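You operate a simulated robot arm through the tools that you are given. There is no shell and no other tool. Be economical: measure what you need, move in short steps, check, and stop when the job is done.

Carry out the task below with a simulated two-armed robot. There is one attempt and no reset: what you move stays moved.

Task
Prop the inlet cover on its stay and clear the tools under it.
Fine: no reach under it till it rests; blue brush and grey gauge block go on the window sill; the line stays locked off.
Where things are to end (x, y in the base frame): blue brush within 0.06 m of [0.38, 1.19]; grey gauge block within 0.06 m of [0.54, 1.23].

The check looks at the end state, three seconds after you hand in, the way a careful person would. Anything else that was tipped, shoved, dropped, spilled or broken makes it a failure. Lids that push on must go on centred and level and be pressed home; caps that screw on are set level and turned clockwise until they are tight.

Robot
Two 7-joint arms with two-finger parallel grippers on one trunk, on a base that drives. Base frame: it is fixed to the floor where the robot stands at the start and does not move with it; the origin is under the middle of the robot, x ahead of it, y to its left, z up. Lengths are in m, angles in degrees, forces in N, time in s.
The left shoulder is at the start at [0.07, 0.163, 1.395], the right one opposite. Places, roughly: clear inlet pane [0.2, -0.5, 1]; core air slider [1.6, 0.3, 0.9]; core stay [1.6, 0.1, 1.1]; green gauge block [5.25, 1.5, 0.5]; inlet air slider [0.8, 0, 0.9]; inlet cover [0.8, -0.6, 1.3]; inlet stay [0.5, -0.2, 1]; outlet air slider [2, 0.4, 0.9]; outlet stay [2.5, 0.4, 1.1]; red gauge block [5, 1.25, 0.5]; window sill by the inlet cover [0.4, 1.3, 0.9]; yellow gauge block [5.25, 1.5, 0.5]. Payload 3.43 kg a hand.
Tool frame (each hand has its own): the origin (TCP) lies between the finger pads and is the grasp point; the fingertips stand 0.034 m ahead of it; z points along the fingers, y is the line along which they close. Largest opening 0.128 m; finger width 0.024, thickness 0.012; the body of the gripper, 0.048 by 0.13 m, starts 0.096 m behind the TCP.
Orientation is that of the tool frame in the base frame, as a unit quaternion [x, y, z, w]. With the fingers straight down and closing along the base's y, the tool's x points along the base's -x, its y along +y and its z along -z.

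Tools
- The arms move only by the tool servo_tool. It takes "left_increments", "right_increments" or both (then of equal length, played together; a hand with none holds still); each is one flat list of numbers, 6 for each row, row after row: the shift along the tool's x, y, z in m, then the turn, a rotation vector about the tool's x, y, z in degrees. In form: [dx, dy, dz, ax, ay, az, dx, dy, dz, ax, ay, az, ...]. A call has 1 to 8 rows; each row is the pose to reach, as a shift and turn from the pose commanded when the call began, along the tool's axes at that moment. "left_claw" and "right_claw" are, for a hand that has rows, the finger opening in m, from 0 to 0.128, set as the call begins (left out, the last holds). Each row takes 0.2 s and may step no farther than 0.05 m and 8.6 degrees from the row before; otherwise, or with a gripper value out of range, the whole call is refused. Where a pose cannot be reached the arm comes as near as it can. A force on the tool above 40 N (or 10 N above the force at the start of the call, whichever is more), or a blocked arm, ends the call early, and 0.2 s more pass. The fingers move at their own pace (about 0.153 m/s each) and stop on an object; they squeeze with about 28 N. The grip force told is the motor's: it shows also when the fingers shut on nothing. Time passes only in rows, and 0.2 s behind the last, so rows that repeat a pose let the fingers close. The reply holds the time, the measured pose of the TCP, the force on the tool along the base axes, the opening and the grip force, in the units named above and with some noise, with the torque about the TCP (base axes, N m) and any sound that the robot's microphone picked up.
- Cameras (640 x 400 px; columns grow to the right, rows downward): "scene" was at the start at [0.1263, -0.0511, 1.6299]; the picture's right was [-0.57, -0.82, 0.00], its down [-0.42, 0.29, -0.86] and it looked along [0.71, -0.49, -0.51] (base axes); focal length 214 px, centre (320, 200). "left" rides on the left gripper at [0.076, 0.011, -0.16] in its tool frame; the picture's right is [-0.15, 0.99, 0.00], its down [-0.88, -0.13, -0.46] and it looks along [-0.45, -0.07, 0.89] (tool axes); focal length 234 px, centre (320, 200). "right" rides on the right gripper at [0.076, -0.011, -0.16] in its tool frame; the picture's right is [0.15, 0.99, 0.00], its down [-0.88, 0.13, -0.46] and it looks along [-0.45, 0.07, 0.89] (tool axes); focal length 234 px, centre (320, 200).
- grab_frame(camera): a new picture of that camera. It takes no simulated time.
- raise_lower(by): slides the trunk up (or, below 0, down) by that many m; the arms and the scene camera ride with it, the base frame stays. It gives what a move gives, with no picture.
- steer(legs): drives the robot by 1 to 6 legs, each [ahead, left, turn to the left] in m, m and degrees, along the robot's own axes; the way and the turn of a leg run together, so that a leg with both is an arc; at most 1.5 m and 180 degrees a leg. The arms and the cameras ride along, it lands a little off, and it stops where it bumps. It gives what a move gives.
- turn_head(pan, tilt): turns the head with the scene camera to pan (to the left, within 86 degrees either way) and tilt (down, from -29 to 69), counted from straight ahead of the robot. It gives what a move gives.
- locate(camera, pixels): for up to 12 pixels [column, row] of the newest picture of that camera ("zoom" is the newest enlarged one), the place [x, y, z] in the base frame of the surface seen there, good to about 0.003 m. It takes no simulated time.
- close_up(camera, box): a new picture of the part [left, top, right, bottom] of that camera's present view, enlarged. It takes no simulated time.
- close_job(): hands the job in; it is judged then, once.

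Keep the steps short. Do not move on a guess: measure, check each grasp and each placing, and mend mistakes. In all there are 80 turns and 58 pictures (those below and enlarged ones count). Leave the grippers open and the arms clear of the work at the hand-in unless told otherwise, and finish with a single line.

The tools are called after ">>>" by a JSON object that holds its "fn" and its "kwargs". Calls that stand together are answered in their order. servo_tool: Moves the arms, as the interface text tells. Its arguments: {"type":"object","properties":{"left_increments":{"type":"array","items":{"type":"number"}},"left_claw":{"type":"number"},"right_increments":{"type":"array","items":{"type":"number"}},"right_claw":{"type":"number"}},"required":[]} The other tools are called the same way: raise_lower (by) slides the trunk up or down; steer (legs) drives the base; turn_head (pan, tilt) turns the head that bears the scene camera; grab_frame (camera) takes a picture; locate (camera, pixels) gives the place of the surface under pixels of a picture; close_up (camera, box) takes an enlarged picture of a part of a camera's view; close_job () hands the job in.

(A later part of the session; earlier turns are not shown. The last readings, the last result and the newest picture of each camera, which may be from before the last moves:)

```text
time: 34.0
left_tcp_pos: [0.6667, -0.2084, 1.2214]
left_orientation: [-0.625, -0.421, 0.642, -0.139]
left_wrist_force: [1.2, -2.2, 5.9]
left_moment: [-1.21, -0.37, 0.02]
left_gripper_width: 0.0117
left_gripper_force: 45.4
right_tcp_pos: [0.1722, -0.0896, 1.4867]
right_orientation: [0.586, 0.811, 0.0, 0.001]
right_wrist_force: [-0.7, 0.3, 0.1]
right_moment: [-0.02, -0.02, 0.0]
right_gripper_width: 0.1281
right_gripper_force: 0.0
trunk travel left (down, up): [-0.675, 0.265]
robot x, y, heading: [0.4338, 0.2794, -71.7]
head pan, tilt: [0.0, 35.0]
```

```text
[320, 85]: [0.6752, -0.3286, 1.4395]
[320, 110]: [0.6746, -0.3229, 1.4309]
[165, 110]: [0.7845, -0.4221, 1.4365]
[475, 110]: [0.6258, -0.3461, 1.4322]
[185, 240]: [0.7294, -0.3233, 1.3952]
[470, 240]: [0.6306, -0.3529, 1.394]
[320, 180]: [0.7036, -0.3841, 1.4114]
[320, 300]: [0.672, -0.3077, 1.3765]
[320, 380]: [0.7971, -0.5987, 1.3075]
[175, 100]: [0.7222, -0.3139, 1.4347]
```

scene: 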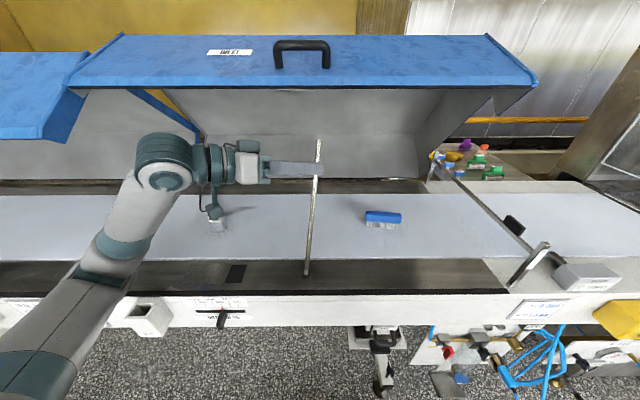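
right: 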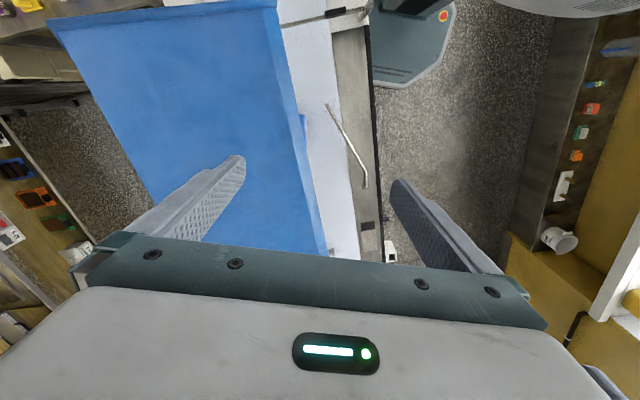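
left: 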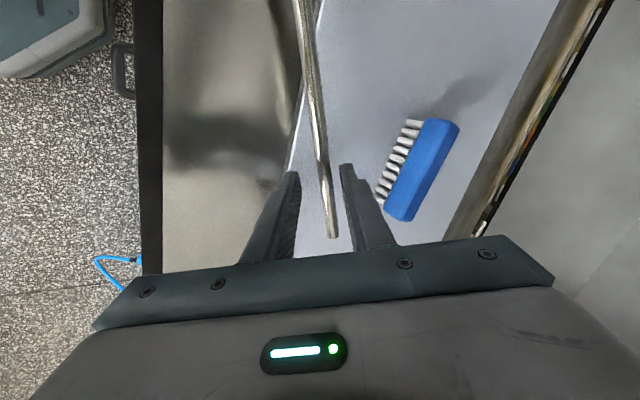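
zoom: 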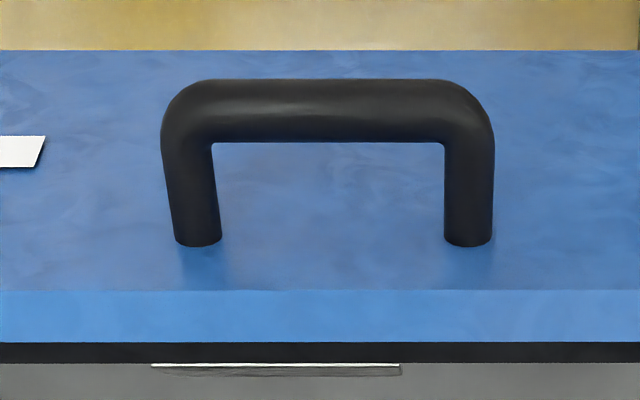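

Handle bar centre ≈(0.677,-0.331,1.430), with a 29 mm gap beneath. I'll bring the right hand around pointing ahead, staging in front of the handle with the fingers nearly at final opening.

>>> {"fn": "servo_tool", "kwargs": {"right_increments": [-0.01, 0.035, 0, 0, -8.5, 0, -0.02, 0.07, 0, 0, -17, 0, -0.03, 0.105, 0, 0, -25.5, 0, -0.04, 0.14, 0, 0, -34, 0, -0.05, 0.175, 0, 0, -42.5, 0, -0.06, 0.21, 0, 0, -51, 0, -0.07, 0.245, 0, 0, -59.5, 0, -0.08, 0.28, 0, 0, -68, 0], "right_claw": 0.034}}

>>> {"fn": "grab_frame", "kwargs": {"camera": "scene"}}

```text
time: 35.8
left_tcp_pos: [0.6674, -0.2093, 1.2227]
left_orientation: [-0.625, -0.422, 0.642, -0.138]
left_wrist_force: [6.5, -12.1, 13.5]
left_moment: [-1.27, -0.32, 0.09]
left_gripper_width: 0.0115
left_gripper_force: 45.0
right_tcp_pos: [0.4378, -0.0819, 1.4985]
right_orientation: [0.493, 0.682, -0.315, 0.439]
right_wrist_force: [-0.6, 0.4, 0.9]
right_moment: [0.0, -0.02, -0.01]
right_gripper_width: 0.0339
right_gripper_force: 0.1
right hand out of reach, approached as far as the arm can: row 8
trunk travel left (down, up): [-0.675, 0.265]
robot x, y, heading: [0.4306, 0.2819, -71.6]
head pan, tilt: [0.0, 35.0]
```

```text
27 pictures are left
```

scene: 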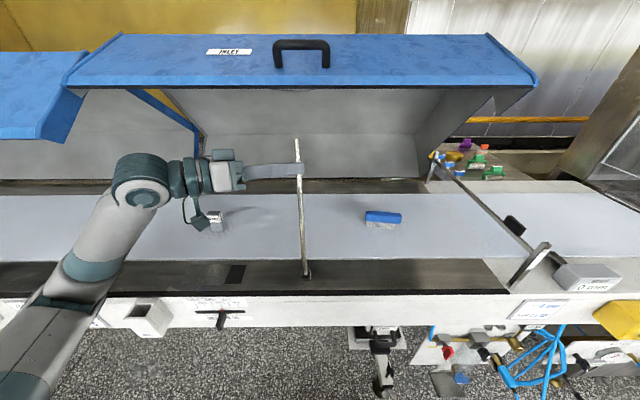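

>>> {"fn": "servo_tool", "kwargs": {"right_increments": [-0.0043, 0.0186, 0.0238, 1.03, -1.03, -8.07, -0.0086, 0.0372, 0.0476, 2.07, -2.07, -16.1, -0.0129, 0.0558, 0.0714, 3.1, -3.1, -24.2, -0.0172, 0.0744, 0.0952, 4.13, -4.13, -32.3, -0.0215, 0.093, 0.119, 5.16, -5.16, -40.3, -0.0258, 0.1116, 0.1428, 6.2, -6.2, -48.4, -0.0301, 0.1302, 0.1666, 7.23, -7.23, -56.5, -0.0345, 0.149, 0.1907, 8.26, -8.26, -64.5]}}

>>> {"fn": "grab_frame", "kwargs": {"camera": "scene"}}

```text
time: 37.6
left_tcp_pos: [0.6669, -0.2079, 1.2192]
left_orientation: [-0.626, -0.422, 0.641, -0.138]
left_wrist_force: [5.8, -1.2, 6.0]
left_moment: [-0.41, -1.14, -0.26]
left_gripper_width: 0.0116
left_gripper_force: 45.2
right_tcp_pos: [0.4746, -0.2448, 1.4979]
right_orientation: [0.069, 0.77, -0.593, 0.226]
right_wrist_force: [-0.1, 0.7, 0.0]
right_moment: [0.0, -0.01, 0.05]
right_gripper_width: 0.0342
right_gripper_force: 0.0
right hand out of reach, approached as far as the arm can: row 1, 2, 3, 4, 5, 6, 7, 8
trunk travel left (down, up): [-0.675, 0.265]
robot x, y, heading: [0.4338, 0.2807, -71.7]
head pan, tilt: [0.0, 35.0]
```

```text
26 pictures are left
```

scene: 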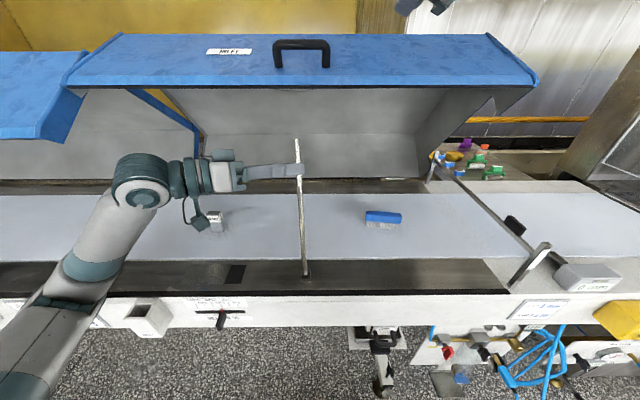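

The right arm stops at its limits near z≈1.50. As a small test I'll command 5 cm lower to see how it responds.

>>> {"fn": "servo_tool", "kwargs": {"right_increments": [0.0107, 0.022, 0.0049, 0, 0, 0, 0.0215, 0.0441, 0.0098, 0, 0, 0, 0.0215, 0.0441, 0.0098, 0, 0, 0]}}

```text
time: 38.4
left_tcp_pos: [0.6659, -0.2096, 1.2207]
left_orientation: [-0.626, -0.422, 0.641, -0.138]
left_wrist_force: [2.3, 1.7, 0.2]
left_moment: [-0.65, -0.86, -0.2]
left_gripper_width: 0.0116
left_gripper_force: 44.4
right_tcp_pos: [0.4753, -0.2454, 1.4453]
right_orientation: [0.06, 0.769, -0.597, 0.22]
right_wrist_force: [-0.7, -0.3, -0.2]
right_moment: [0.04, 0.0, 0.05]
right_gripper_width: 0.0344
right_gripper_force: 0.1
trunk travel left (down, up): [-0.675, 0.265]
robot x, y, heading: [0.4307, 0.2822, -72.0]
head pan, tilt: [0.0, 35.0]
```

>>> {"fn": "servo_tool", "kwargs": {"right_increments": [-0.0375, 0.0175, 0.003, 0, 0, -6.5, -0.075, 0.035, 0.006, 0, 0, -13, -0.1125, 0.0525, 0.01, 0, 0, -19.5, -0.15, 0.07, 0.013, 0, 0, -26, -0.15, 0.07, 0.013, 0, 0, -26]}}

>>> {"fn": "grab_frame", "kwargs": {"camera": "scene"}}

```text
time: 39.6
left_tcp_pos: [0.6663, -0.209, 1.2202]
left_orientation: [-0.626, -0.421, 0.642, -0.137]
left_wrist_force: [2.6, 6.6, -3.9]
left_moment: [-0.17, -1.21, -0.59]
left_gripper_width: 0.0117
left_gripper_force: 44.3
right_tcp_pos: [0.4714, -0.2218, 1.4656]
right_orientation: [-0.116, 0.763, -0.631, 0.08]
right_wrist_force: [-0.1, -0.7, 0.2]
right_moment: [0.02, -0.01, 0.01]
right_gripper_width: 0.0339
right_gripper_force: 0.1
right hand out of reach, approached as far as the arm can: row 1, 2, 3, 4, 5
trunk travel left (down, up): [-0.675, 0.265]
robot x, y, heading: [0.429, 0.2774, -71.6]
head pan, tilt: [0.0, 35.0]
```

```text
25 pictures are left
```

scene: 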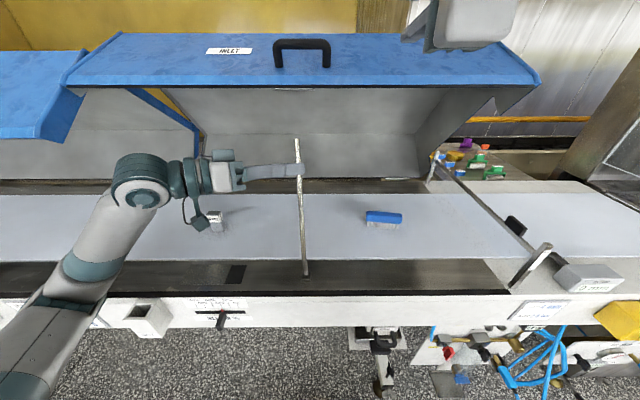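

Roll is right, but sideways reach fails with the tool pointing dead ahead. Yawing the hand about 35° toward the left suits the right arm better, and the vertical closing still fits the bar.

>>> {"fn": "servo_tool", "kwargs": {"right_increments": [-0.03, 0.004, 0.008, 0, -7, 0, -0.06, 0.008, 0.016, 0, -14, 0, -0.09, 0.012, 0.024, 0, -21, 0, -0.12, 0.016, 0.032, 0, -28, 0, -0.15, 0.02, 0.04, 0, -35, 0, -0.162, 0.02, 0.04, 0, -38, 0]}}

>>> {"fn": "grab_frame", "kwargs": {"camera": "scene"}}

```text
time: 41.0
left_tcp_pos: [0.6669, -0.2091, 1.2208]
left_orientation: [-0.626, -0.421, 0.641, -0.138]
left_wrist_force: [0.8, 4.9, -7.1]
left_moment: [-0.47, -0.99, -0.27]
left_gripper_width: 0.0114
left_gripper_force: 45.2
right_tcp_pos: [0.6252, -0.2191, 1.4334]
right_orientation: [-0.306, 0.699, -0.554, 0.331]
right_wrist_force: [0.9, 0.2, -0.7]
right_moment: [-0.01, 0.0, 0.02]
right_gripper_width: 0.0342
right_gripper_force: 0.1
right hand out of reach, approached as far as the arm can: row 5, 6
trunk travel left (down, up): [-0.675, 0.265]
robot x, y, heading: [0.4329, 0.2773, -71.8]
head pan, tilt: [0.0, 35.0]
```

```text
24 pictures are left
```

scene: 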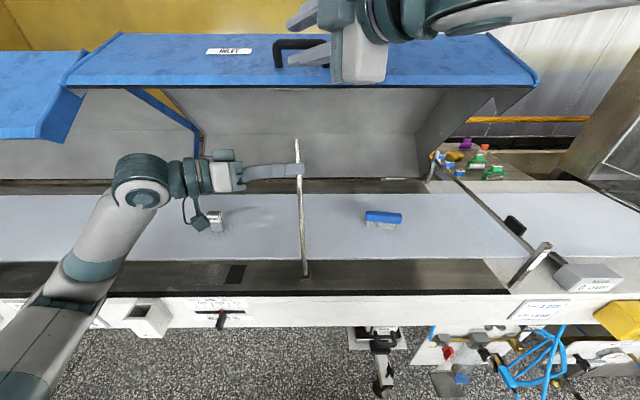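

The right hand is now just in front of the handle, level with it. I'll slide in so the bar lies between the fingers.

>>> {"fn": "servo_tool", "kwargs": {"right_increments": [0.0195, -0.008, 0.028, 0, 0, 0, 0.039, -0.016, 0.056, 0, 0, 0, 0.0586, -0.0239, 0.0839, 0, 0, 0, 0.0586, -0.0239, 0.0839, 0, 0, 0]}}

>>> {"fn": "close_up", "kwargs": {"camera": "scene", "box": [230, 0, 430, 125]}}

>>> {"fn": "grab_frame", "kwargs": {"camera": "right"}}

```text
time: 42.0
left_tcp_pos: [0.6663, -0.2085, 1.2198]
left_orientation: [-0.626, -0.423, 0.64, -0.14]
left_wrist_force: [0.6, 6.7, -0.8]
left_moment: [-0.7, -0.84, -0.3]
left_gripper_width: 0.0113
left_gripper_force: 44.8
right_tcp_pos: [0.6258, -0.3048, 1.4265]
right_orientation: [-0.32, 0.69, -0.56, 0.329]
right_wrist_force: [-2.9, 5.0, 0.9]
right_moment: [-0.07, -0.04, 0.04]
right_gripper_width: 0.0341
right_gripper_force: 0.4
right hand out of reach, approached as far as the arm can: row 1, 2, 3, 4
trunk travel left (down, up): [-0.675, 0.265]
robot x, y, heading: [0.4328, 0.2783, -72.0]
head pan, tilt: [0.0, 35.0]
stopped in row 4 (right hand): the force on the tool passed its limit (the readings are from after the stop); the commanded pose is now the measured one
```

```text
3.20 times, centred on (330, 62) of scene
```

zoom: 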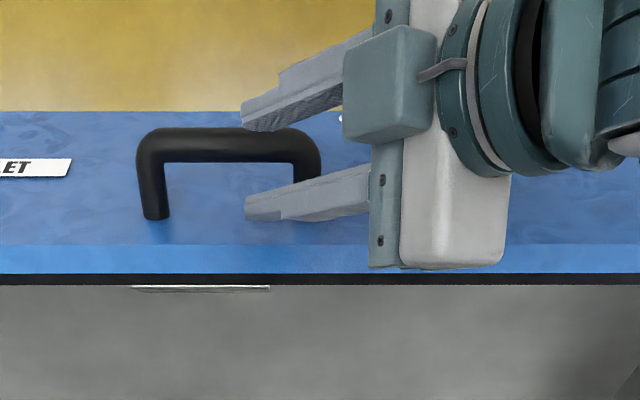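

```text
22 pictures are left
```

right: 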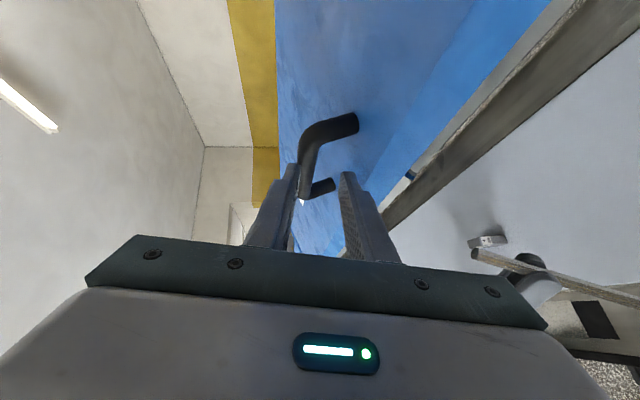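

Lateral reach fell short and a fingertip met something (likely the right post) before stopping. I'll back off a little, yaw 10° more left and re-enter.

>>> {"fn": "servo_tool", "kwargs": {"right_increments": [0, -0.006, -0.02, 0, -5, 0, -0.005, -0.01, -0.012, 0, -10, 0, 0, -0.013, 0.008, 0, -10, 0, 0.003, -0.013, 0.026, 0, -10, 0]}}

>>> {"fn": "close_up", "kwargs": {"camera": "scene", "box": [230, 0, 430, 125]}}

```text
time: 43.0
left_tcp_pos: [0.6673, -0.2088, 1.2205]
left_orientation: [-0.626, -0.424, 0.64, -0.14]
left_wrist_force: [-4.4, 14.2, 0.6]
left_moment: [-0.98, -0.48, -0.42]
left_gripper_width: 0.0115
left_gripper_force: 45.2
right_tcp_pos: [0.6417, -0.322, 1.4313]
right_orientation: [-0.366, 0.658, -0.532, 0.388]
right_wrist_force: [-0.3, -0.8, 0.0]
right_moment: [0.02, -0.01, -0.02]
right_gripper_width: 0.0339
right_gripper_force: 0.0
right hand out of reach, approached as far as the arm can: row 4
trunk travel left (down, up): [-0.675, 0.265]
robot x, y, heading: [0.4318, 0.2811, -71.7]
head pan, tilt: [0.0, 35.0]
```

```text
3.20 times, centred on (330, 62) of scene
```

zoom: 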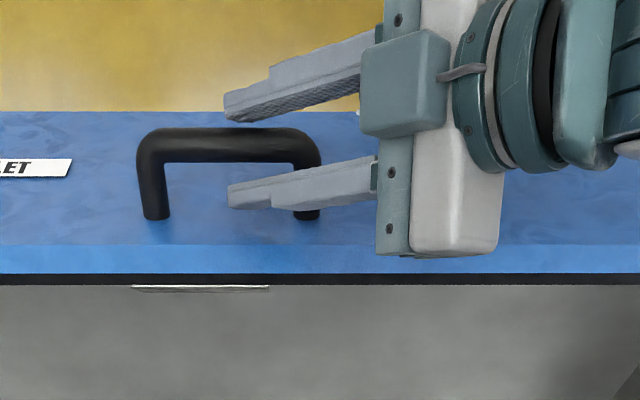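

>>> {"fn": "servo_tool", "kwargs": {"right_increments": [0.002, 0, 0.008, 0, 0, 0, 0.004, 0, 0.015, 0, 0, 0, 0.004, 0, 0.015, 0, 0, 0]}}

```text
time: 43.8
left_tcp_pos: [0.667, -0.2086, 1.2202]
left_orientation: [-0.625, -0.425, 0.639, -0.141]
left_wrist_force: [-2.0, 1.4, -5.8]
left_moment: [-1.28, -0.28, 0.05]
left_gripper_width: 0.0113
left_gripper_force: 45.0
right_tcp_pos: [0.6435, -0.3264, 1.4262]
right_orientation: [-0.366, 0.656, -0.532, 0.39]
right_wrist_force: [-4.6, 13.4, 14.7]
right_moment: [0.14, -0.11, 0.21]
right_gripper_width: 0.0342
right_gripper_force: 0.2
right hand out of reach, approached as far as the arm can: row 1, 2, 3
trunk travel left (down, up): [-0.675, 0.265]
robot x, y, heading: [0.4332, 0.2801, -71.4]
head pan, tilt: [0.0, 35.0]
```

Light contact: the lower fingertip touches the cover skin, and the bar is about 22 mm inside. I'll lift 5 mm and close on the bar.

>>> {"fn": "servo_tool", "kwargs": {"right_increments": [0, -0.005, 0, 0, 0, 0, 0, -0.006, 0, 0, 0, 0, 0, -0.006, 0, 0, 0, 0], "right_claw": 0.0}}

>>> {"fn": "close_up", "kwargs": {"camera": "scene", "box": [210, 0, 430, 160]}}

```text
time: 44.5
left_tcp_pos: [0.6682, -0.2081, 1.2205]
left_orientation: [-0.625, -0.425, 0.639, -0.141]
left_wrist_force: [6.0, -6.1, -9.7]
left_moment: [-0.4, -1.14, -0.04]
left_gripper_width: 0.0116
left_gripper_force: 45.3
right_tcp_pos: [0.6419, -0.3268, 1.4312]
right_orientation: [-0.368, 0.655, -0.533, 0.389]
right_wrist_force: [-3.8, 14.1, 32.6]
right_moment: [-0.55, -0.03, -0.38]
right_gripper_width: 0.0177
right_gripper_force: 45.0
right hand out of reach, approached as far as the arm can: row 2
trunk travel left (down, up): [-0.675, 0.265]
robot x, y, heading: [0.4301, 0.2791, -71.7]
head pan, tilt: [0.0, 35.0]
```

```text
2.50 times, centred on (320, 80) of scene
```

zoom: 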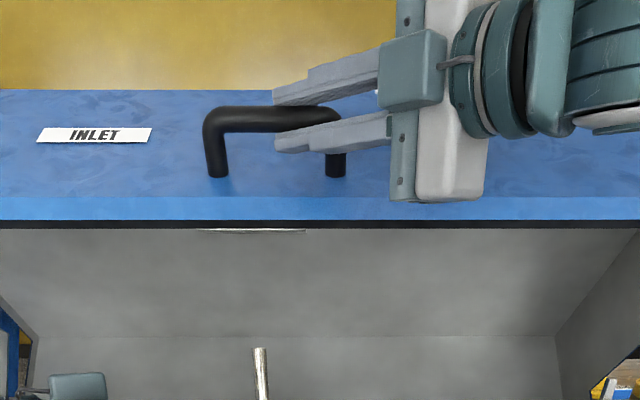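

The handle is gripped (17.7 mm bar, 45 N). Now a small test step, down and outward along the cover's arc, reading the force.

>>> {"fn": "servo_tool", "kwargs": {"right_increments": [-0.0035, 0.006, -0.0032, 0, 0, 0, -0.0069, 0.0117, -0.0064, 0, 0, 0, -0.0069, 0.0117, -0.0064, 0, 0, 0]}}

>>> {"fn": "grab_frame", "kwargs": {"camera": "scene"}}

>>> {"fn": "locate", "kwargs": {"camera": "scene", "pixels": [[380, 86], [450, 86], [380, 78], [450, 40], [220, 86]]}}

```text
time: 45.4
left_tcp_pos: [0.6671, -0.2079, 1.2197]
left_orientation: [-0.625, -0.425, 0.639, -0.141]
left_wrist_force: [11.3, -13.1, -10.8]
left_moment: [0.3, -1.78, -0.08]
left_gripper_width: 0.0116
left_gripper_force: 45.0
right_tcp_pos: [0.639, -0.3169, 1.4235]
right_orientation: [-0.367, 0.656, -0.534, 0.388]
right_wrist_force: [-12.2, 17.4, 36.9]
right_moment: [-0.4, -0.45, -0.89]
right_gripper_width: 0.0179
right_gripper_force: 45.3
trunk travel left (down, up): [-0.675, 0.265]
robot x, y, heading: [0.4371, 0.2814, -71.7]
head pan, tilt: [0.0, 35.0]
```

```text
19 pictures are left
```

scene: 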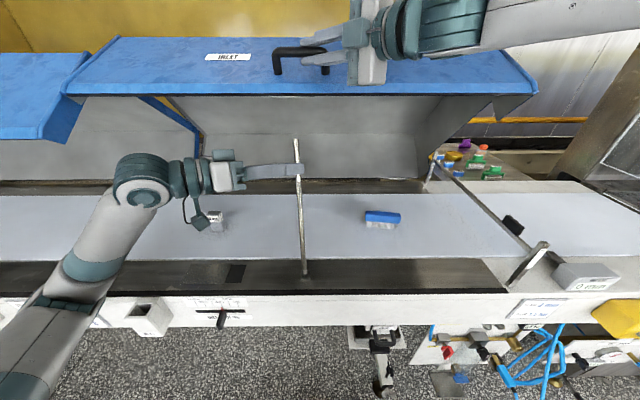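

```text
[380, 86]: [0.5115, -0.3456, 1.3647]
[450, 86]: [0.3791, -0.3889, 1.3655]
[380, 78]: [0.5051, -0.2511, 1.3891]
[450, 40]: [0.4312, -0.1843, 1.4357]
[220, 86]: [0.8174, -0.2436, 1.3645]
```

The cover moves with the hand. The resisting force is mostly radial, so the arc is flatter than I assumed. I'll relieve a few mm and continue flatter.

>>> {"fn": "servo_tool", "kwargs": {"right_increments": [-0.0027, -0.0034, -0.0025, 0, 0, 0, -0.0063, 0.0012, -0.006, 0, 0, 0, -0.0099, 0.0058, -0.0093, 0, 0, 0, -0.0135, 0.0105, -0.0126, 0, 0, 0, -0.0135, 0.0105, -0.0126, 0, 0, 0]}}

```text
time: 46.5
left_tcp_pos: [0.6663, -0.2085, 1.2212]
left_orientation: [-0.626, -0.424, 0.64, -0.139]
left_wrist_force: [1.1, -3.0, -7.0]
left_moment: [-1.07, -0.47, 0.12]
left_gripper_width: 0.0114
left_gripper_force: 44.6
right_tcp_pos: [0.6341, -0.3011, 1.4103]
right_orientation: [-0.367, 0.659, -0.529, 0.388]
right_wrist_force: [-4.5, 9.8, 19.5]
right_moment: [0.01, -1.07, 0.56]
right_gripper_width: 0.0177
right_gripper_force: 44.5
trunk travel left (down, up): [-0.675, 0.265]
robot x, y, heading: [0.432, 0.2807, -71.6]
head pan, tilt: [0.0, 35.0]
```

>>> {"fn": "servo_tool", "kwargs": {"right_increments": [-0.006, 0.0095, -0.0055, 0, 0, 0, -0.0115, 0.0195, -0.0105, 0, 0, 0, -0.0166, 0.03, -0.015, 0, 0, 0, -0.0216, 0.0409, -0.0195, 0, 0, 0, -0.0216, 0.0409, -0.0195, 0, 0, 0]}}

>>> {"fn": "grab_frame", "kwargs": {"camera": "scene"}}

```text
time: 47.6
left_tcp_pos: [0.666, -0.2088, 1.2204]
left_orientation: [-0.626, -0.423, 0.639, -0.142]
left_wrist_force: [3.8, 6.3, 2.5]
left_moment: [-0.21, -1.26, -0.44]
left_gripper_width: 0.0118
left_gripper_force: 44.6
right_tcp_pos: [0.6226, -0.266, 1.3805]
right_orientation: [-0.367, 0.656, -0.532, 0.389]
right_wrist_force: [-11.3, 8.9, 2.7]
right_moment: [0.15, -0.32, -0.01]
right_gripper_width: 0.0177
right_gripper_force: 45.2
trunk travel left (down, up): [-0.675, 0.265]
robot x, y, heading: [0.4355, 0.2829, -71.7]
head pan, tilt: [0.0, 35.0]
stopped in row 5 (right hand): the force on the tool passed its limit (the readings are from after the stop); the commanded pose is now the measured one
```

```text
18 pictures are left
```

scene: 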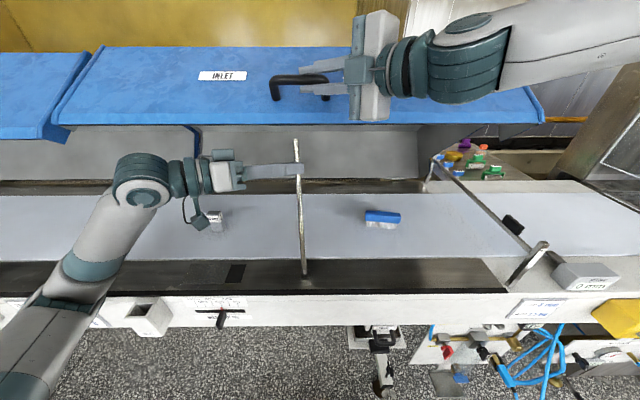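

>>> {"fn": "close_up", "kwargs": {"camera": "scene", "box": [240, 60, 420, 180]}}

>>> {"fn": "locate", "kwargs": {"camera": "scene", "pixels": [[320, 121], [320, 112], [297, 142], [285, 126], [300, 126], [225, 121], [225, 90]]}}

```text
3.33 times, centred on (330, 120) of scene
```

zoom: 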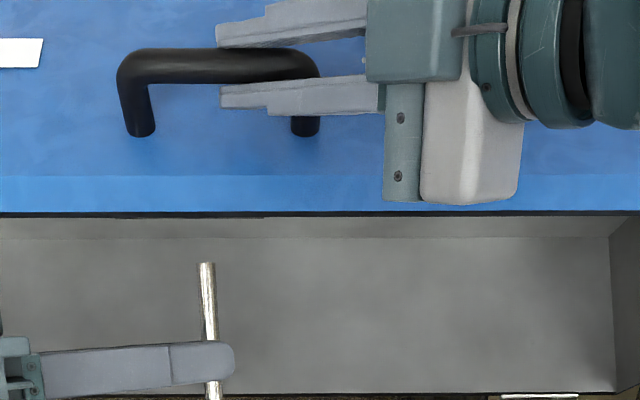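

```text
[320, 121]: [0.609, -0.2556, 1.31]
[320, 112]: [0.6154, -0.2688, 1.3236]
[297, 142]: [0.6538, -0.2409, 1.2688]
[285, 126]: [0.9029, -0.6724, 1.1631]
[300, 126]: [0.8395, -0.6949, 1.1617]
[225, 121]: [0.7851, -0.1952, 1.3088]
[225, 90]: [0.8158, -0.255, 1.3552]
```

The tip (0.654,-0.241,1.269) lies 4 cm below the edge and right in line with it. I'll lower further in small steps until it loads.

>>> {"fn": "servo_tool", "kwargs": {"right_increments": [-0.0051, 0.0099, -0.0045, 0, 0, 0, -0.0102, 0.02, -0.009, 0, 0, 0, -0.0102, 0.02, -0.009, 0, 0, 0]}}

>>> {"fn": "close_up", "kwargs": {"camera": "scene", "box": [240, 60, 420, 180]}}

>>> {"fn": "locate", "kwargs": {"camera": "zoom", "pixels": [[80, 222], [300, 222], [207, 270], [208, 290]]}}

```text
time: 48.4
left_tcp_pos: [0.6664, -0.2085, 1.2206]
left_orientation: [-0.625, -0.426, 0.638, -0.141]
left_wrist_force: [1.3, 3.6, 2.3]
left_moment: [-0.9, -0.64, -0.19]
left_gripper_width: 0.0114
left_gripper_force: 45.2
right_tcp_pos: [0.6154, -0.2479, 1.363]
right_orientation: [-0.367, 0.657, -0.531, 0.389]
right_wrist_force: [-9.6, 11.1, 7.6]
right_moment: [0.06, -0.45, -0.65]
right_gripper_width: 0.0175
right_gripper_force: 45.5
trunk travel left (down, up): [-0.675, 0.265]
robot x, y, heading: [0.4347, 0.2791, -71.7]
head pan, tilt: [0.0, 35.0]
```

```text
3.33 times, centred on (330, 120) of scene
```

zoom: 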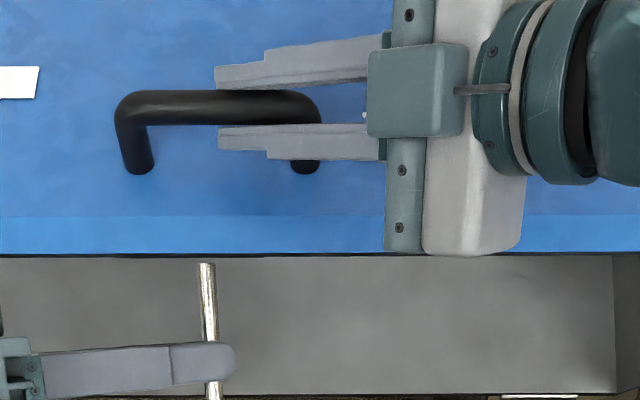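

```text
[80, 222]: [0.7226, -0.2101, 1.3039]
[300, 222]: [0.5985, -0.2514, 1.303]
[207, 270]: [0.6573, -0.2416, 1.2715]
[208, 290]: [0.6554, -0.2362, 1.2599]
```

>>> {"fn": "servo_tool", "kwargs": {"right_increments": [-0.0025, 0.005, -0.0022, 0, 0, 0, -0.0048, 0.01, -0.0042, 0, 0, 0, -0.0072, 0.015, -0.0062, 0, 0, 0, -0.0072, 0.015, -0.0062, 0, 0, 0]}}

>>> {"fn": "close_up", "kwargs": {"camera": "scene", "box": [240, 90, 400, 190]}}

```text
time: 49.1
left_tcp_pos: [0.6678, -0.2084, 1.2211]
left_orientation: [-0.626, -0.422, 0.64, -0.141]
left_wrist_force: [1.7, 4.7, 5.9]
left_moment: [-0.39, -1.12, -0.4]
left_gripper_width: 0.0111
left_gripper_force: 44.9
right_tcp_pos: [0.6151, -0.2451, 1.3598]
right_orientation: [-0.365, 0.652, -0.54, 0.387]
right_wrist_force: [-4.5, 3.0, 6.9]
right_moment: [-0.38, 0.79, 0.27]
right_gripper_width: 0.0178
right_gripper_force: 44.8
trunk travel left (down, up): [-0.675, 0.265]
robot x, y, heading: [0.4342, 0.278, -71.5]
head pan, tilt: [0.0, 35.0]
stopped in row 3 (right hand): the force on the tool passed its limit (the readings are from after the stop); the commanded pose is now the measured one
```

```text
4.00 times, centred on (320, 140) of scene
```

zoom: 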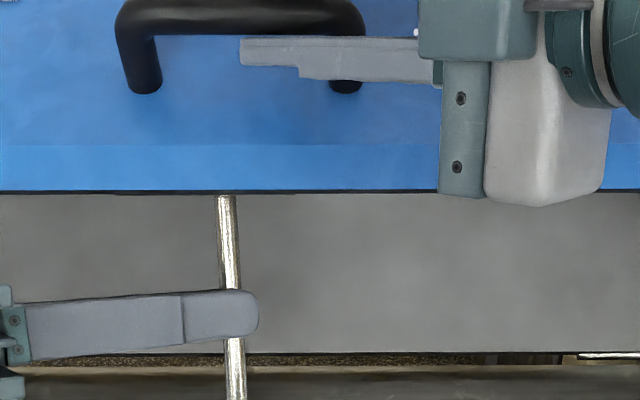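

The step stopped on contact, and the tip now meets the cover's edge at zoom (226,195). I'll open the right hand at the handle and see whether the cover stays put.

>>> {"fn": "servo_tool", "kwargs": {"right_increments": [0, 0, 0, 0, 0, 0, 0, 0, 0, 0, 0, 0, 0, 0, 0, 0, 0, 0], "right_claw": 0.036}}

>>> {"fn": "servo_tool", "kwargs": {"right_increments": [0, 0, -0.03, 0, 0, 0, 0, 0, -0.06, 0, 0, 0, 0, 0, -0.1, 0, 0, 0, 0, 0, -0.13, 0, 0, 0]}}

>>> {"fn": "grab_frame", "kwargs": {"camera": "scene"}}

>>> {"fn": "locate", "kwargs": {"camera": "scene", "pixels": [[297, 144], [298, 138], [310, 135], [225, 135], [310, 128]]}}

```text
time: 49.9
left_tcp_pos: [0.6665, -0.2089, 1.2201]
left_orientation: [-0.626, -0.424, 0.64, -0.139]
left_wrist_force: [-2.6, 9.7, 10.8]
left_moment: [-1.35, -0.19, -0.19]
left_gripper_width: 0.0114
left_gripper_force: 45.2
right_tcp_pos: [0.6159, -0.2457, 1.3594]
right_orientation: [-0.364, 0.654, -0.538, 0.388]
right_wrist_force: [0.8, 0.2, 0.9]
right_moment: [0.0, -0.01, -0.03]
right_gripper_width: 0.0361
right_gripper_force: 0.0
trunk travel left (down, up): [-0.675, 0.265]
robot x, y, heading: [0.433, 0.2814, -71.9]
head pan, tilt: [0.0, 35.0]
```

```text
time: 50.9
left_tcp_pos: [0.6669, -0.2096, 1.2201]
left_orientation: [-0.626, -0.424, 0.64, -0.141]
left_wrist_force: [-0.8, 8.6, 17.7]
left_moment: [-0.81, -0.69, -0.25]
left_gripper_width: 0.0116
left_gripper_force: 45.0
right_tcp_pos: [0.4974, -0.187, 1.3746]
right_orientation: [-0.364, 0.654, -0.538, 0.388]
right_wrist_force: [0.5, -0.2, -0.7]
right_moment: [-0.01, -0.01, 0.02]
right_gripper_width: 0.0361
right_gripper_force: 0.0
trunk travel left (down, up): [-0.675, 0.265]
robot x, y, heading: [0.4318, 0.2789, -71.3]
head pan, tilt: [0.0, 35.0]
```

```text
14 pictures are left
```

scene: 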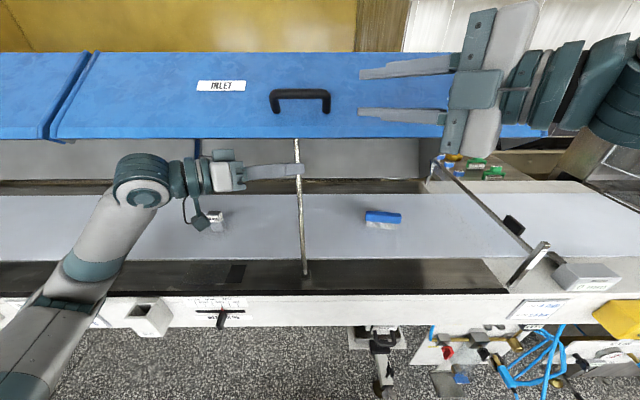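

```text
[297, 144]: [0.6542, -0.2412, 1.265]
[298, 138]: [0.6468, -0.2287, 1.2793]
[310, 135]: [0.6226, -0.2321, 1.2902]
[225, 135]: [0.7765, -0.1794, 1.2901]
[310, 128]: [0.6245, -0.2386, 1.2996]
```

The cover now sits flush with its neighbour, with the tip under it 14 mm inside the edge. I'll open the left hand slightly (fingers still around the rod) to test whether it holds, then back away.

>>> {"fn": "servo_tool", "kwargs": {"left_increments": [0, 0, 0, 0, 0, 0, 0, 0, 0, 0, 0, 0, 0, 0, 0, 0, 0, 0, 0, 0, 0, 0, 0, 0], "left_claw": 0.034}}

>>> {"fn": "grab_frame", "kwargs": {"camera": "scene"}}

>>> {"fn": "locate", "kwargs": {"camera": "scene", "pixels": [[297, 144], [310, 135], [225, 135], [305, 265]]}}

```text
time: 51.9
left_tcp_pos: [0.6674, -0.2106, 1.2193]
left_orientation: [-0.626, -0.425, 0.639, -0.139]
left_wrist_force: [0.0, -0.5, 0.8]
left_moment: [0.03, 0.02, 0.03]
left_gripper_width: 0.034
left_gripper_force: 0.0
right_tcp_pos: [0.499, -0.1912, 1.3728]
right_orientation: [-0.364, 0.655, -0.537, 0.388]
right_wrist_force: [-0.5, 0.3, -0.6]
right_moment: [0.0, 0.01, -0.03]
right_gripper_width: 0.0358
right_gripper_force: 0.1
trunk travel left (down, up): [-0.675, 0.265]
robot x, y, heading: [0.4305, 0.276, -71.9]
head pan, tilt: [0.0, 35.0]
```

```text
13 pictures are left
```

scene: 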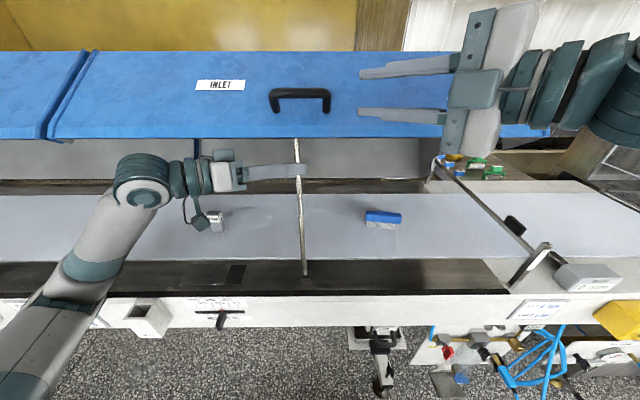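

```text
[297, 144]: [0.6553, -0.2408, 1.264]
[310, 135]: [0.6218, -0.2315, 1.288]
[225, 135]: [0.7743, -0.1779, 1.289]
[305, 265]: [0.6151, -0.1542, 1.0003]
```

It holds by itself with no load on the hand. Now I'll retract the left hand straight back, and unroll the right hand down to a staging pose in front of the line.

>>> {"fn": "servo_tool", "kwargs": {"left_increments": [0, 0, -0.02, 0, 0, 0, 0, 0, -0.05, 0, 0, 0, 0, 0, -0.085, 0, 0, 0, 0, 0, -0.12, 0, 0, 0, 0, 0, -0.12, 0, 0, 0, 0, 0, -0.12, 0, 0, 0, 0, 0, -0.12, 0, 0, 0], "right_increments": [0.0055, 0.0266, -0.0172, 0.68, 4.49, 6.89, 0.0109, 0.0531, -0.0344, 1.36, 8.98, 13.8, 0.0164, 0.0797, -0.0516, 2.04, 13.5, 20.7, 0.0218, 0.1063, -0.0688, 2.71, 18, 27.6, 0.0273, 0.1329, -0.086, 3.39, 22.5, 34.5, 0.0327, 0.1594, -0.1032, 4.07, 26.9, 41.4, 0.0382, 0.186, -0.1204, 4.75, 31.4, 48.2]}}

>>> {"fn": "servo_tool", "kwargs": {"left_increments": [0.0058, 0.0044, -0.016, -7.56, 2.7, -1.06, 0.0116, 0.0088, -0.032, -15.1, 5.4, -2.1, 0.0174, 0.0132, -0.048, -22.7, 8.1, -3.2, 0.0232, 0.0176, -0.064, -30.3, 10.8, -4.3, 0.029, 0.022, -0.08, -37.8, 13.5, -5.3, 0.0348, 0.0264, -0.096, -45.4, 16.2, -6.4, 0.0405, 0.0308, -0.112, -52.9, 18.9, -7.4, 0.0463, 0.0353, -0.128, -60.5, 21.6, -8.5], "right_increments": [0, 0, 0, 0.68, 4.49, 6.89, 0, 0, 0, 1.36, 8.98, 13.8, 0, 0, 0, 2.04, 13.5, 20.7, 0, 0, 0, 2.71, 18, 27.6, 0, 0, 0, 3.39, 22.5, 34.5, 0, 0, 0, 4.07, 26.9, 41.4, 0, 0, 0, 4.75, 31.4, 48.2, 0, 0, 0, 4.75, 31.4, 48.2]}}

>>> {"fn": "grab_frame", "kwargs": {"camera": "scene"}}

```text
time: 53.5
left_tcp_pos: [0.7474, -0.1227, 1.2345]
left_orientation: [-0.626, -0.424, 0.639, -0.14]
left_wrist_force: [0.6, 0.6, 0.9]
left_moment: [0.03, -0.02, 0.1]
left_gripper_width: 0.0337
left_gripper_force: 0.0
right_tcp_pos: [0.3419, -0.2788, 1.3266]
right_orientation: [0.103, 0.801, -0.434, 0.4]
right_wrist_force: [0.4, -0.4, 0.4]
right_moment: [-0.02, -0.04, 0.01]
right_gripper_width: 0.0363
right_gripper_force: 0.0
right hand out of reach, approached as far as the arm can: row 1, 2, 3, 4, 5, 6, 7
trunk travel left (down, up): [-0.675, 0.265]
robot x, y, heading: [0.4325, 0.2812, -71.7]
head pan, tilt: [0.0, 35.0]
```

```text
time: 55.3
left_tcp_pos: [0.8707, -0.0677, 1.2258]
left_orientation: [0.543, 0.748, -0.224, 0.31]
left_wrist_force: [-0.1, -0.2, 0.2]
left_moment: [0.03, -0.03, 0.01]
left_gripper_width: 0.0343
left_gripper_force: 0.0
left hand out of reach, approached as far as the arm can: row 3, 4, 5, 6, 7, 8
right_tcp_pos: [0.3471, -0.2863, 1.3221]
right_orientation: [0.543, 0.747, -0.226, 0.311]
right_wrist_force: [0.0, -0.1, -0.3]
right_moment: [0.05, -0.03, 0.0]
right_gripper_width: 0.0361
right_gripper_force: 0.1
trunk travel left (down, up): [-0.675, 0.265]
robot x, y, heading: [0.434, 0.2783, -71.6]
head pan, tilt: [0.0, 35.0]
```

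```text
12 pictures are left
```

scene: 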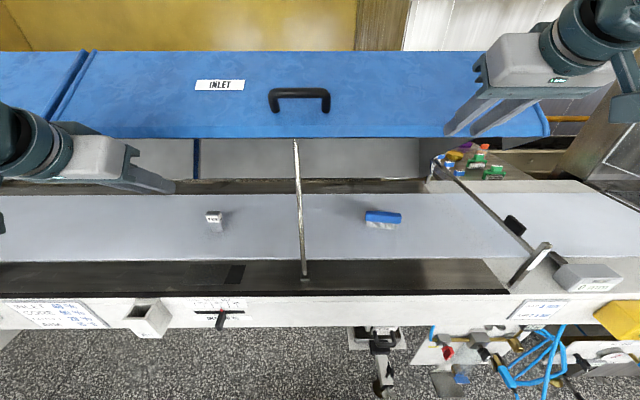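

Both hands are oriented, and the stay and cover hold. I'll measure the brush and gauge now.

>>> {"fn": "locate", "kwargs": {"camera": "scene", "pixels": [[367, 213], [400, 214], [384, 217], [383, 211], [368, 222], [398, 225], [208, 214], [220, 214], [214, 213], [214, 217], [210, 228], [219, 230]]}}

>>> {"fn": "close_up", "kwargs": {"camera": "scene", "box": [190, 185, 420, 250]}}

```text
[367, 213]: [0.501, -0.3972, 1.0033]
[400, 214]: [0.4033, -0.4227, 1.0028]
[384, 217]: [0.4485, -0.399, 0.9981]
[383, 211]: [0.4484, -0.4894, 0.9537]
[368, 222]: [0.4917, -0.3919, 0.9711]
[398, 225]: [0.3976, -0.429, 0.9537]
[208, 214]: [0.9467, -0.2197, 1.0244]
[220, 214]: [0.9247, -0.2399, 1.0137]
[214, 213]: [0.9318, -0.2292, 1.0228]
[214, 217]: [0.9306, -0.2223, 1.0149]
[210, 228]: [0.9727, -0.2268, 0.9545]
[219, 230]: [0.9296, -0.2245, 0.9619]
```

```text
2.78 times, centred on (305, 218) of scene
```

zoom: 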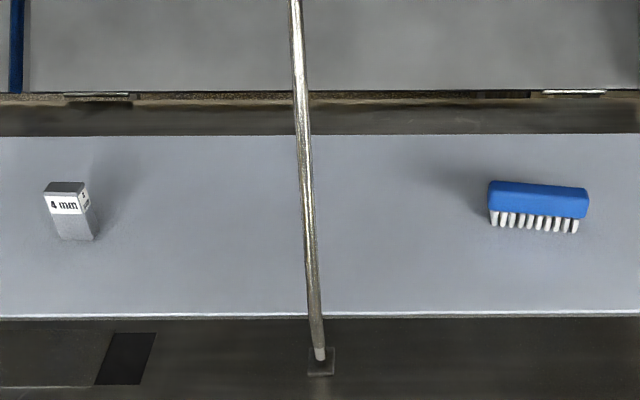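

Brush: centre ≈(0.452,-0.415), 0.10 long, lying along the line. Gauge: centre ≈(0.938,-0.233), top z 1.02. The cover rests on the stay now, so I can move both hands, tilted 45°, to pre-grasp points under the edge.

>>> {"fn": "servo_tool", "kwargs": {"right_increments": [0.028, 0.01, -0.028, 0, 0, 0, 0.0566, 0.02, -0.0566, 0, 0, 0, 0.088, 0.03, -0.025, 0, 0, 0, 0.12, 0.04, 0.008, 0, 0, 0, 0.155, 0.05, 0.04, 0, 0, 0, 0.188, 0.06, 0.072, 0, 0, 0, 0.16, 0.06, 0.108, 0, 0, 0, 0.1245, 0.06, 0.139, 0, 0, 0], "left_increments": [0.0043, 0.0016, 0.0169, 0, 0, 0, 0.0086, 0.0032, 0.0338, 0, 0, 0, 0.0129, 0.0049, 0.0508, 0, 0, 0, 0.0171, 0.0065, 0.0678, 0, 0, 0, 0.0214, 0.0081, 0.0847, 0, 0, 0, 0.0257, 0.0098, 0.1016, 0, 0, 0, 0.03, 0.0114, 0.1186, 0, 0, 0, 0.0342, 0.013, 0.1355, 0, 0, 0], "right_claw": 0.128, "left_claw": 0.08}}

>>> {"fn": "grab_frame", "kwargs": {"camera": "scene"}}

```text
time: 57.1
left_tcp_pos: [0.9092, -0.1327, 1.1063]
left_orientation: [0.544, 0.747, -0.225, 0.309]
left_wrist_force: [-0.3, 0.6, -0.2]
left_moment: [-0.02, 0.0, 0.01]
left_gripper_width: 0.0799
left_gripper_force: 0.1
right_tcp_pos: [0.41, -0.2823, 1.1371]
right_orientation: [0.542, 0.748, -0.225, 0.309]
right_wrist_force: [0.6, -0.6, -0.7]
right_moment: [0.01, 0.01, 0.05]
right_gripper_width: 0.128
right_gripper_force: 0.1
right hand out of reach, approached as far as the arm can: row 4, 5, 6, 7, 8
trunk travel left (down, up): [-0.675, 0.265]
robot x, y, heading: [0.4331, 0.2774, -71.5]
head pan, tilt: [0.0, 35.0]
```

```text
10 pictures are left
```

scene: 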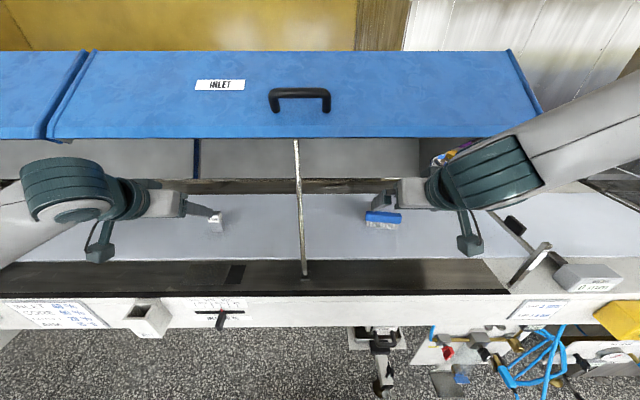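

>>> {"fn": "servo_tool", "kwargs": {"left_increments": [0, -0.001, 0.03, 0, 0, 0, 0, -0.002, 0.06, 0, 0, 0, 0.001, -0.003, 0.09, 0, 0, 0, 0.0015, -0.0045, 0.12, 0, 0, 0], "right_increments": [0.001, 0, 0.035, 0, 0, 0, 0.002, -0.001, 0.07, 0, 0, 0, 0.003, -0.002, 0.105, 0, 0, 0, 0.0042, -0.0023, 0.14, 0, 0, 0]}}

>>> {"fn": "grab_frame", "kwargs": {"camera": "right"}}

>>> {"fn": "grab_frame", "kwargs": {"camera": "left"}}

```text
time: 58.1
left_tcp_pos: [0.9293, -0.2152, 1.0186]
left_orientation: [0.543, 0.748, -0.224, 0.308]
left_wrist_force: [-1.1, -0.1, -0.6]
left_moment: [0.06, 0.02, -0.04]
left_gripper_width: 0.0798
left_gripper_force: 0.1
right_tcp_pos: [0.4415, -0.3778, 1.0353]
right_orientation: [0.542, 0.748, -0.226, 0.31]
right_wrist_force: [0.0, -0.7, 0.0]
right_moment: [0.05, 0.02, 0.01]
right_gripper_width: 0.1278
right_gripper_force: 0.0
trunk travel left (down, up): [-0.675, 0.265]
robot x, y, heading: [0.4356, 0.2779, -71.6]
head pan, tilt: [0.0, 35.0]
```

```text
9 pictures are left
```

right: 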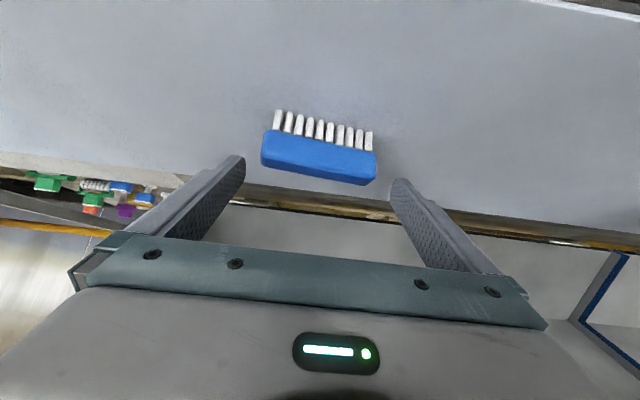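

```text
8 pictures are left
```

left: 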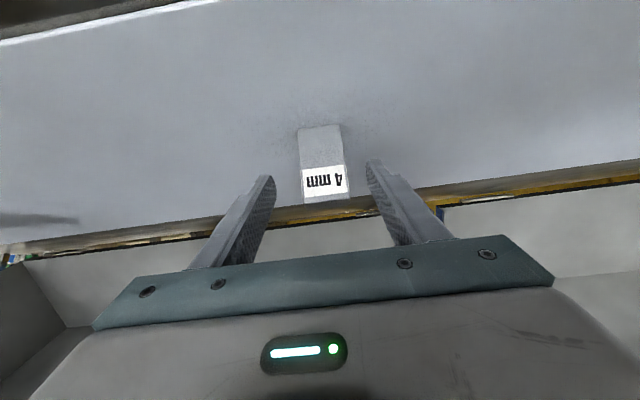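

Both objects are centred between the fingers. I'll advance the last bit and close.

>>> {"fn": "servo_tool", "kwargs": {"left_increments": [0, 0, 0.014, 0, 0, 0, 0, 0, 0.026, 0, 0, 0], "right_increments": [0, 0, 0.03, 0, 0, 0, 0, 0, 0.061, 0, 0, 0]}}

>>> {"fn": "servo_tool", "kwargs": {"left_increments": [0, 0, 0, 0, 0, 0, 0, 0, 0, 0, 0, 0, 0, 0, 0, 0, 0, 0], "right_increments": [0, 0, 0, 0, 0, 0, 0, 0, 0, 0, 0, 0, 0, 0, 0, 0, 0, 0], "left_claw": 0, "right_claw": 0}}

```text
time: 58.7
left_tcp_pos: [0.9346, -0.232, 1.0017]
left_orientation: [0.544, 0.747, -0.225, 0.309]
left_wrist_force: [-0.8, -0.7, -0.8]
left_moment: [0.01, -0.03, -0.01]
left_gripper_width: 0.0801
left_gripper_force: 0.0
right_tcp_pos: [0.453, -0.4172, 0.9923]
right_orientation: [0.541, 0.748, -0.225, 0.311]
right_wrist_force: [0.2, 0.1, -0.6]
right_moment: [0.01, 0.02, 0.03]
right_gripper_width: 0.1282
right_gripper_force: 0.0
trunk travel left (down, up): [-0.675, 0.265]
robot x, y, heading: [0.4339, 0.2784, -72.0]
head pan, tilt: [0.0, 35.0]
```

```text
time: 59.5
left_tcp_pos: [0.9351, -0.2293, 1.0036]
left_orientation: [0.542, 0.748, -0.225, 0.311]
left_wrist_force: [2.0, -0.4, 7.0]
left_moment: [-0.02, 0.07, -0.01]
left_gripper_width: 0.0375
left_gripper_force: 27.7
right_tcp_pos: [0.4521, -0.4156, 0.9946]
right_orientation: [0.543, 0.747, -0.227, 0.31]
right_wrist_force: [-0.4, -0.8, -0.9]
right_moment: [-0.03, 0.01, 0.0]
right_gripper_width: 0.1114
right_gripper_force: 27.6
trunk travel left (down, up): [-0.675, 0.265]
robot x, y, heading: [0.4332, 0.2852, -71.5]
head pan, tilt: [0.0, 35.0]
```

Both are held (gauge 37.5 mm, brush 111 mm). I'll lift 3 cm, then draw both straight out from under the cover.

>>> {"fn": "servo_tool", "kwargs": {"left_increments": [-0.0212, 0, -0.0212, 0, 0, 0, 0.0106, 0, -0.053, 0, 0, 0, 0.0424, 0, -0.0848, 0, 0, 0, 0.0742, 0, -0.1166, 0, 0, 0, 0.106, 0, -0.1484, 0, 0, 0, 0.1344, 0, -0.1768, 0, 0, 0], "right_increments": [-0.0212, 0, -0.0212, 0, 0, 0, 0.0106, 0, -0.053, 0, 0, 0, 0.0424, 0, -0.0848, 0, 0, 0, 0.0742, 0, -0.1166, 0, 0, 0, 0.106, 0, -0.1484, 0, 0, 0, 0.1344, 0, -0.1768, 0, 0, 0]}}

>>> {"fn": "grab_frame", "kwargs": {"camera": "scene"}}

```text
time: 60.9
left_tcp_pos: [0.9376, -0.1041, 1.0403]
left_orientation: [0.543, 0.747, -0.225, 0.309]
left_wrist_force: [0.1, -0.4, -1.4]
left_moment: [0.0, 0.03, -0.03]
left_gripper_width: 0.0373
left_gripper_force: 27.8
left hand out of reach, approached as far as the arm can: row 4, 5, 6
right_tcp_pos: [0.4223, -0.295, 1.0237]
right_orientation: [0.542, 0.747, -0.227, 0.311]
right_wrist_force: [0.9, -0.5, 0.0]
right_moment: [-0.04, 0.05, -0.05]
right_gripper_width: 0.1112
right_gripper_force: 28.0
right hand out of reach, approached as far as the arm can: row 4, 5, 6
trunk travel left (down, up): [-0.675, 0.265]
robot x, y, heading: [0.4357, 0.2801, -71.9]
head pan, tilt: [0.0, 35.0]
```

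```text
7 pictures are left
```

scene: 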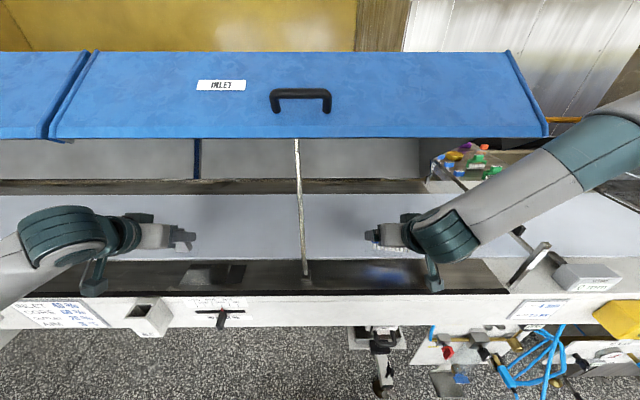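

The arms are fully folded, so I'll raise the trunk 8 cm after backing off. Base goes back 0.2 m, then turns left toward the window.

>>> {"fn": "steer", "kwargs": {"legs": [[-0.2, 0, 0]]}}

>>> {"fn": "raise_lower", "kwargs": {"by": 0.08}}

>>> {"fn": "steer", "kwargs": {"legs": [[0, 0, 81], [0, 0, 80.5]]}}

>>> {"fn": "grab_frame", "kwargs": {"camera": "scene"}}

```text
time: 62.5
left_tcp_pos: [0.8746, 0.0811, 1.04]
left_orientation: [0.545, 0.747, -0.225, 0.308]
left_wrist_force: [0.1, 0.7, -0.7]
left_moment: [-0.02, 0.03, 0.01]
left_gripper_width: 0.0376
left_gripper_force: 27.9
right_tcp_pos: [0.3596, -0.1109, 1.0228]
right_orientation: [0.543, 0.747, -0.226, 0.31]
right_wrist_force: [0.0, 0.8, -1.0]
right_moment: [-0.02, -0.02, -0.02]
right_gripper_width: 0.1114
right_gripper_force: 28.2
trunk travel left (down, up): [-0.675, 0.265]
robot x, y, heading: [0.3723, 0.4685, -71.9]
head pan, tilt: [0.0, 35.0]
```

```text
time: 63.6
left_tcp_pos: [0.8747, 0.0798, 1.1198]
left_orientation: [0.545, 0.746, -0.226, 0.308]
left_wrist_force: [0.7, -0.6, -1.3]
left_moment: [-0.01, -0.01, -0.01]
left_gripper_width: 0.0374
left_gripper_force: 27.9
right_tcp_pos: [0.3592, -0.1106, 1.1034]
right_orientation: [0.543, 0.746, -0.227, 0.311]
right_wrist_force: [-0.2, 0.4, -0.9]
right_moment: [-0.03, 0.0, -0.03]
right_gripper_width: 0.1112
right_gripper_force: 27.7
trunk travel left (down, up): [-0.755, 0.185]
robot x, y, heading: [0.3696, 0.4669, -71.9]
head pan, tilt: [0.0, 35.0]
```

```text
time: 70.9
left_tcp_pos: [0.0297, 1.0038, 1.1196]
left_orientation: [-0.641, 0.666, 0.264, 0.275]
left_wrist_force: [-0.3, 0.5, -1.1]
left_moment: [0.01, -0.02, 0.03]
left_gripper_width: 0.0377
left_gripper_force: 28.0
right_tcp_pos: [0.579, 1.0074, 1.1031]
right_orientation: [-0.641, 0.664, 0.267, 0.277]
right_wrist_force: [0.1, 0.0, -0.4]
right_moment: [-0.01, -0.02, -0.01]
right_gripper_width: 0.1114
right_gripper_force: 27.9
trunk travel left (down, up): [-0.755, 0.185]
robot x, y, heading: [0.3692, 0.4654, 88.3]
head pan, tilt: [0.0, 35.0]
```

```text
6 pictures are left
```

scene: 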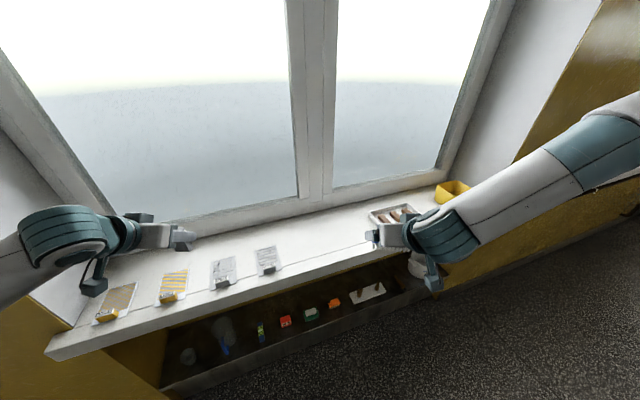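

The sill is ahead and has cards and small items on it. I'll measure free places around the two targets.

>>> {"fn": "locate", "kwargs": {"camera": "scene", "pixels": [[115, 300], [173, 285], [222, 270], [267, 258], [320, 240], [390, 214], [330, 215], [300, 240], [310, 258], [280, 225], [200, 300], [435, 205]]}}

>>> {"fn": "close_up", "kwargs": {"camera": "scene", "box": [80, 180, 420, 340]}}

```text
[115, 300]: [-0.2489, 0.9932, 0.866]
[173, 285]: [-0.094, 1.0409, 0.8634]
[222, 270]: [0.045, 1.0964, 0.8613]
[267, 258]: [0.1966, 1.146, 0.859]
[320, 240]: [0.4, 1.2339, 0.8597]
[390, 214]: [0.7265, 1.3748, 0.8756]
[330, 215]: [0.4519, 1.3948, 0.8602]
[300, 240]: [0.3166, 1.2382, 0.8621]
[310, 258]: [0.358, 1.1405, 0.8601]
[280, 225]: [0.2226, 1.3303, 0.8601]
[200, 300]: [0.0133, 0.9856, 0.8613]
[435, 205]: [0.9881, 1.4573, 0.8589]
```

```text
1.88 times, centred on (250, 260) of scene
```

zoom: 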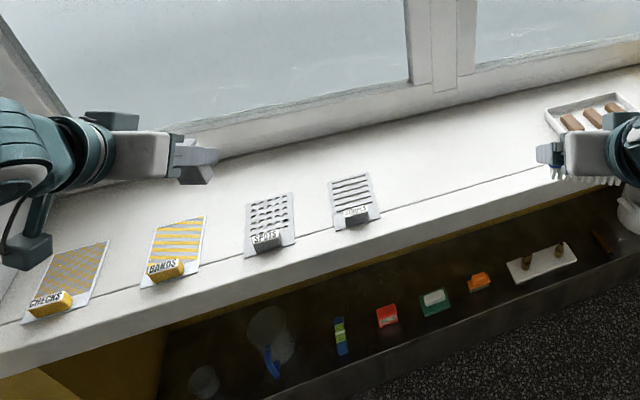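

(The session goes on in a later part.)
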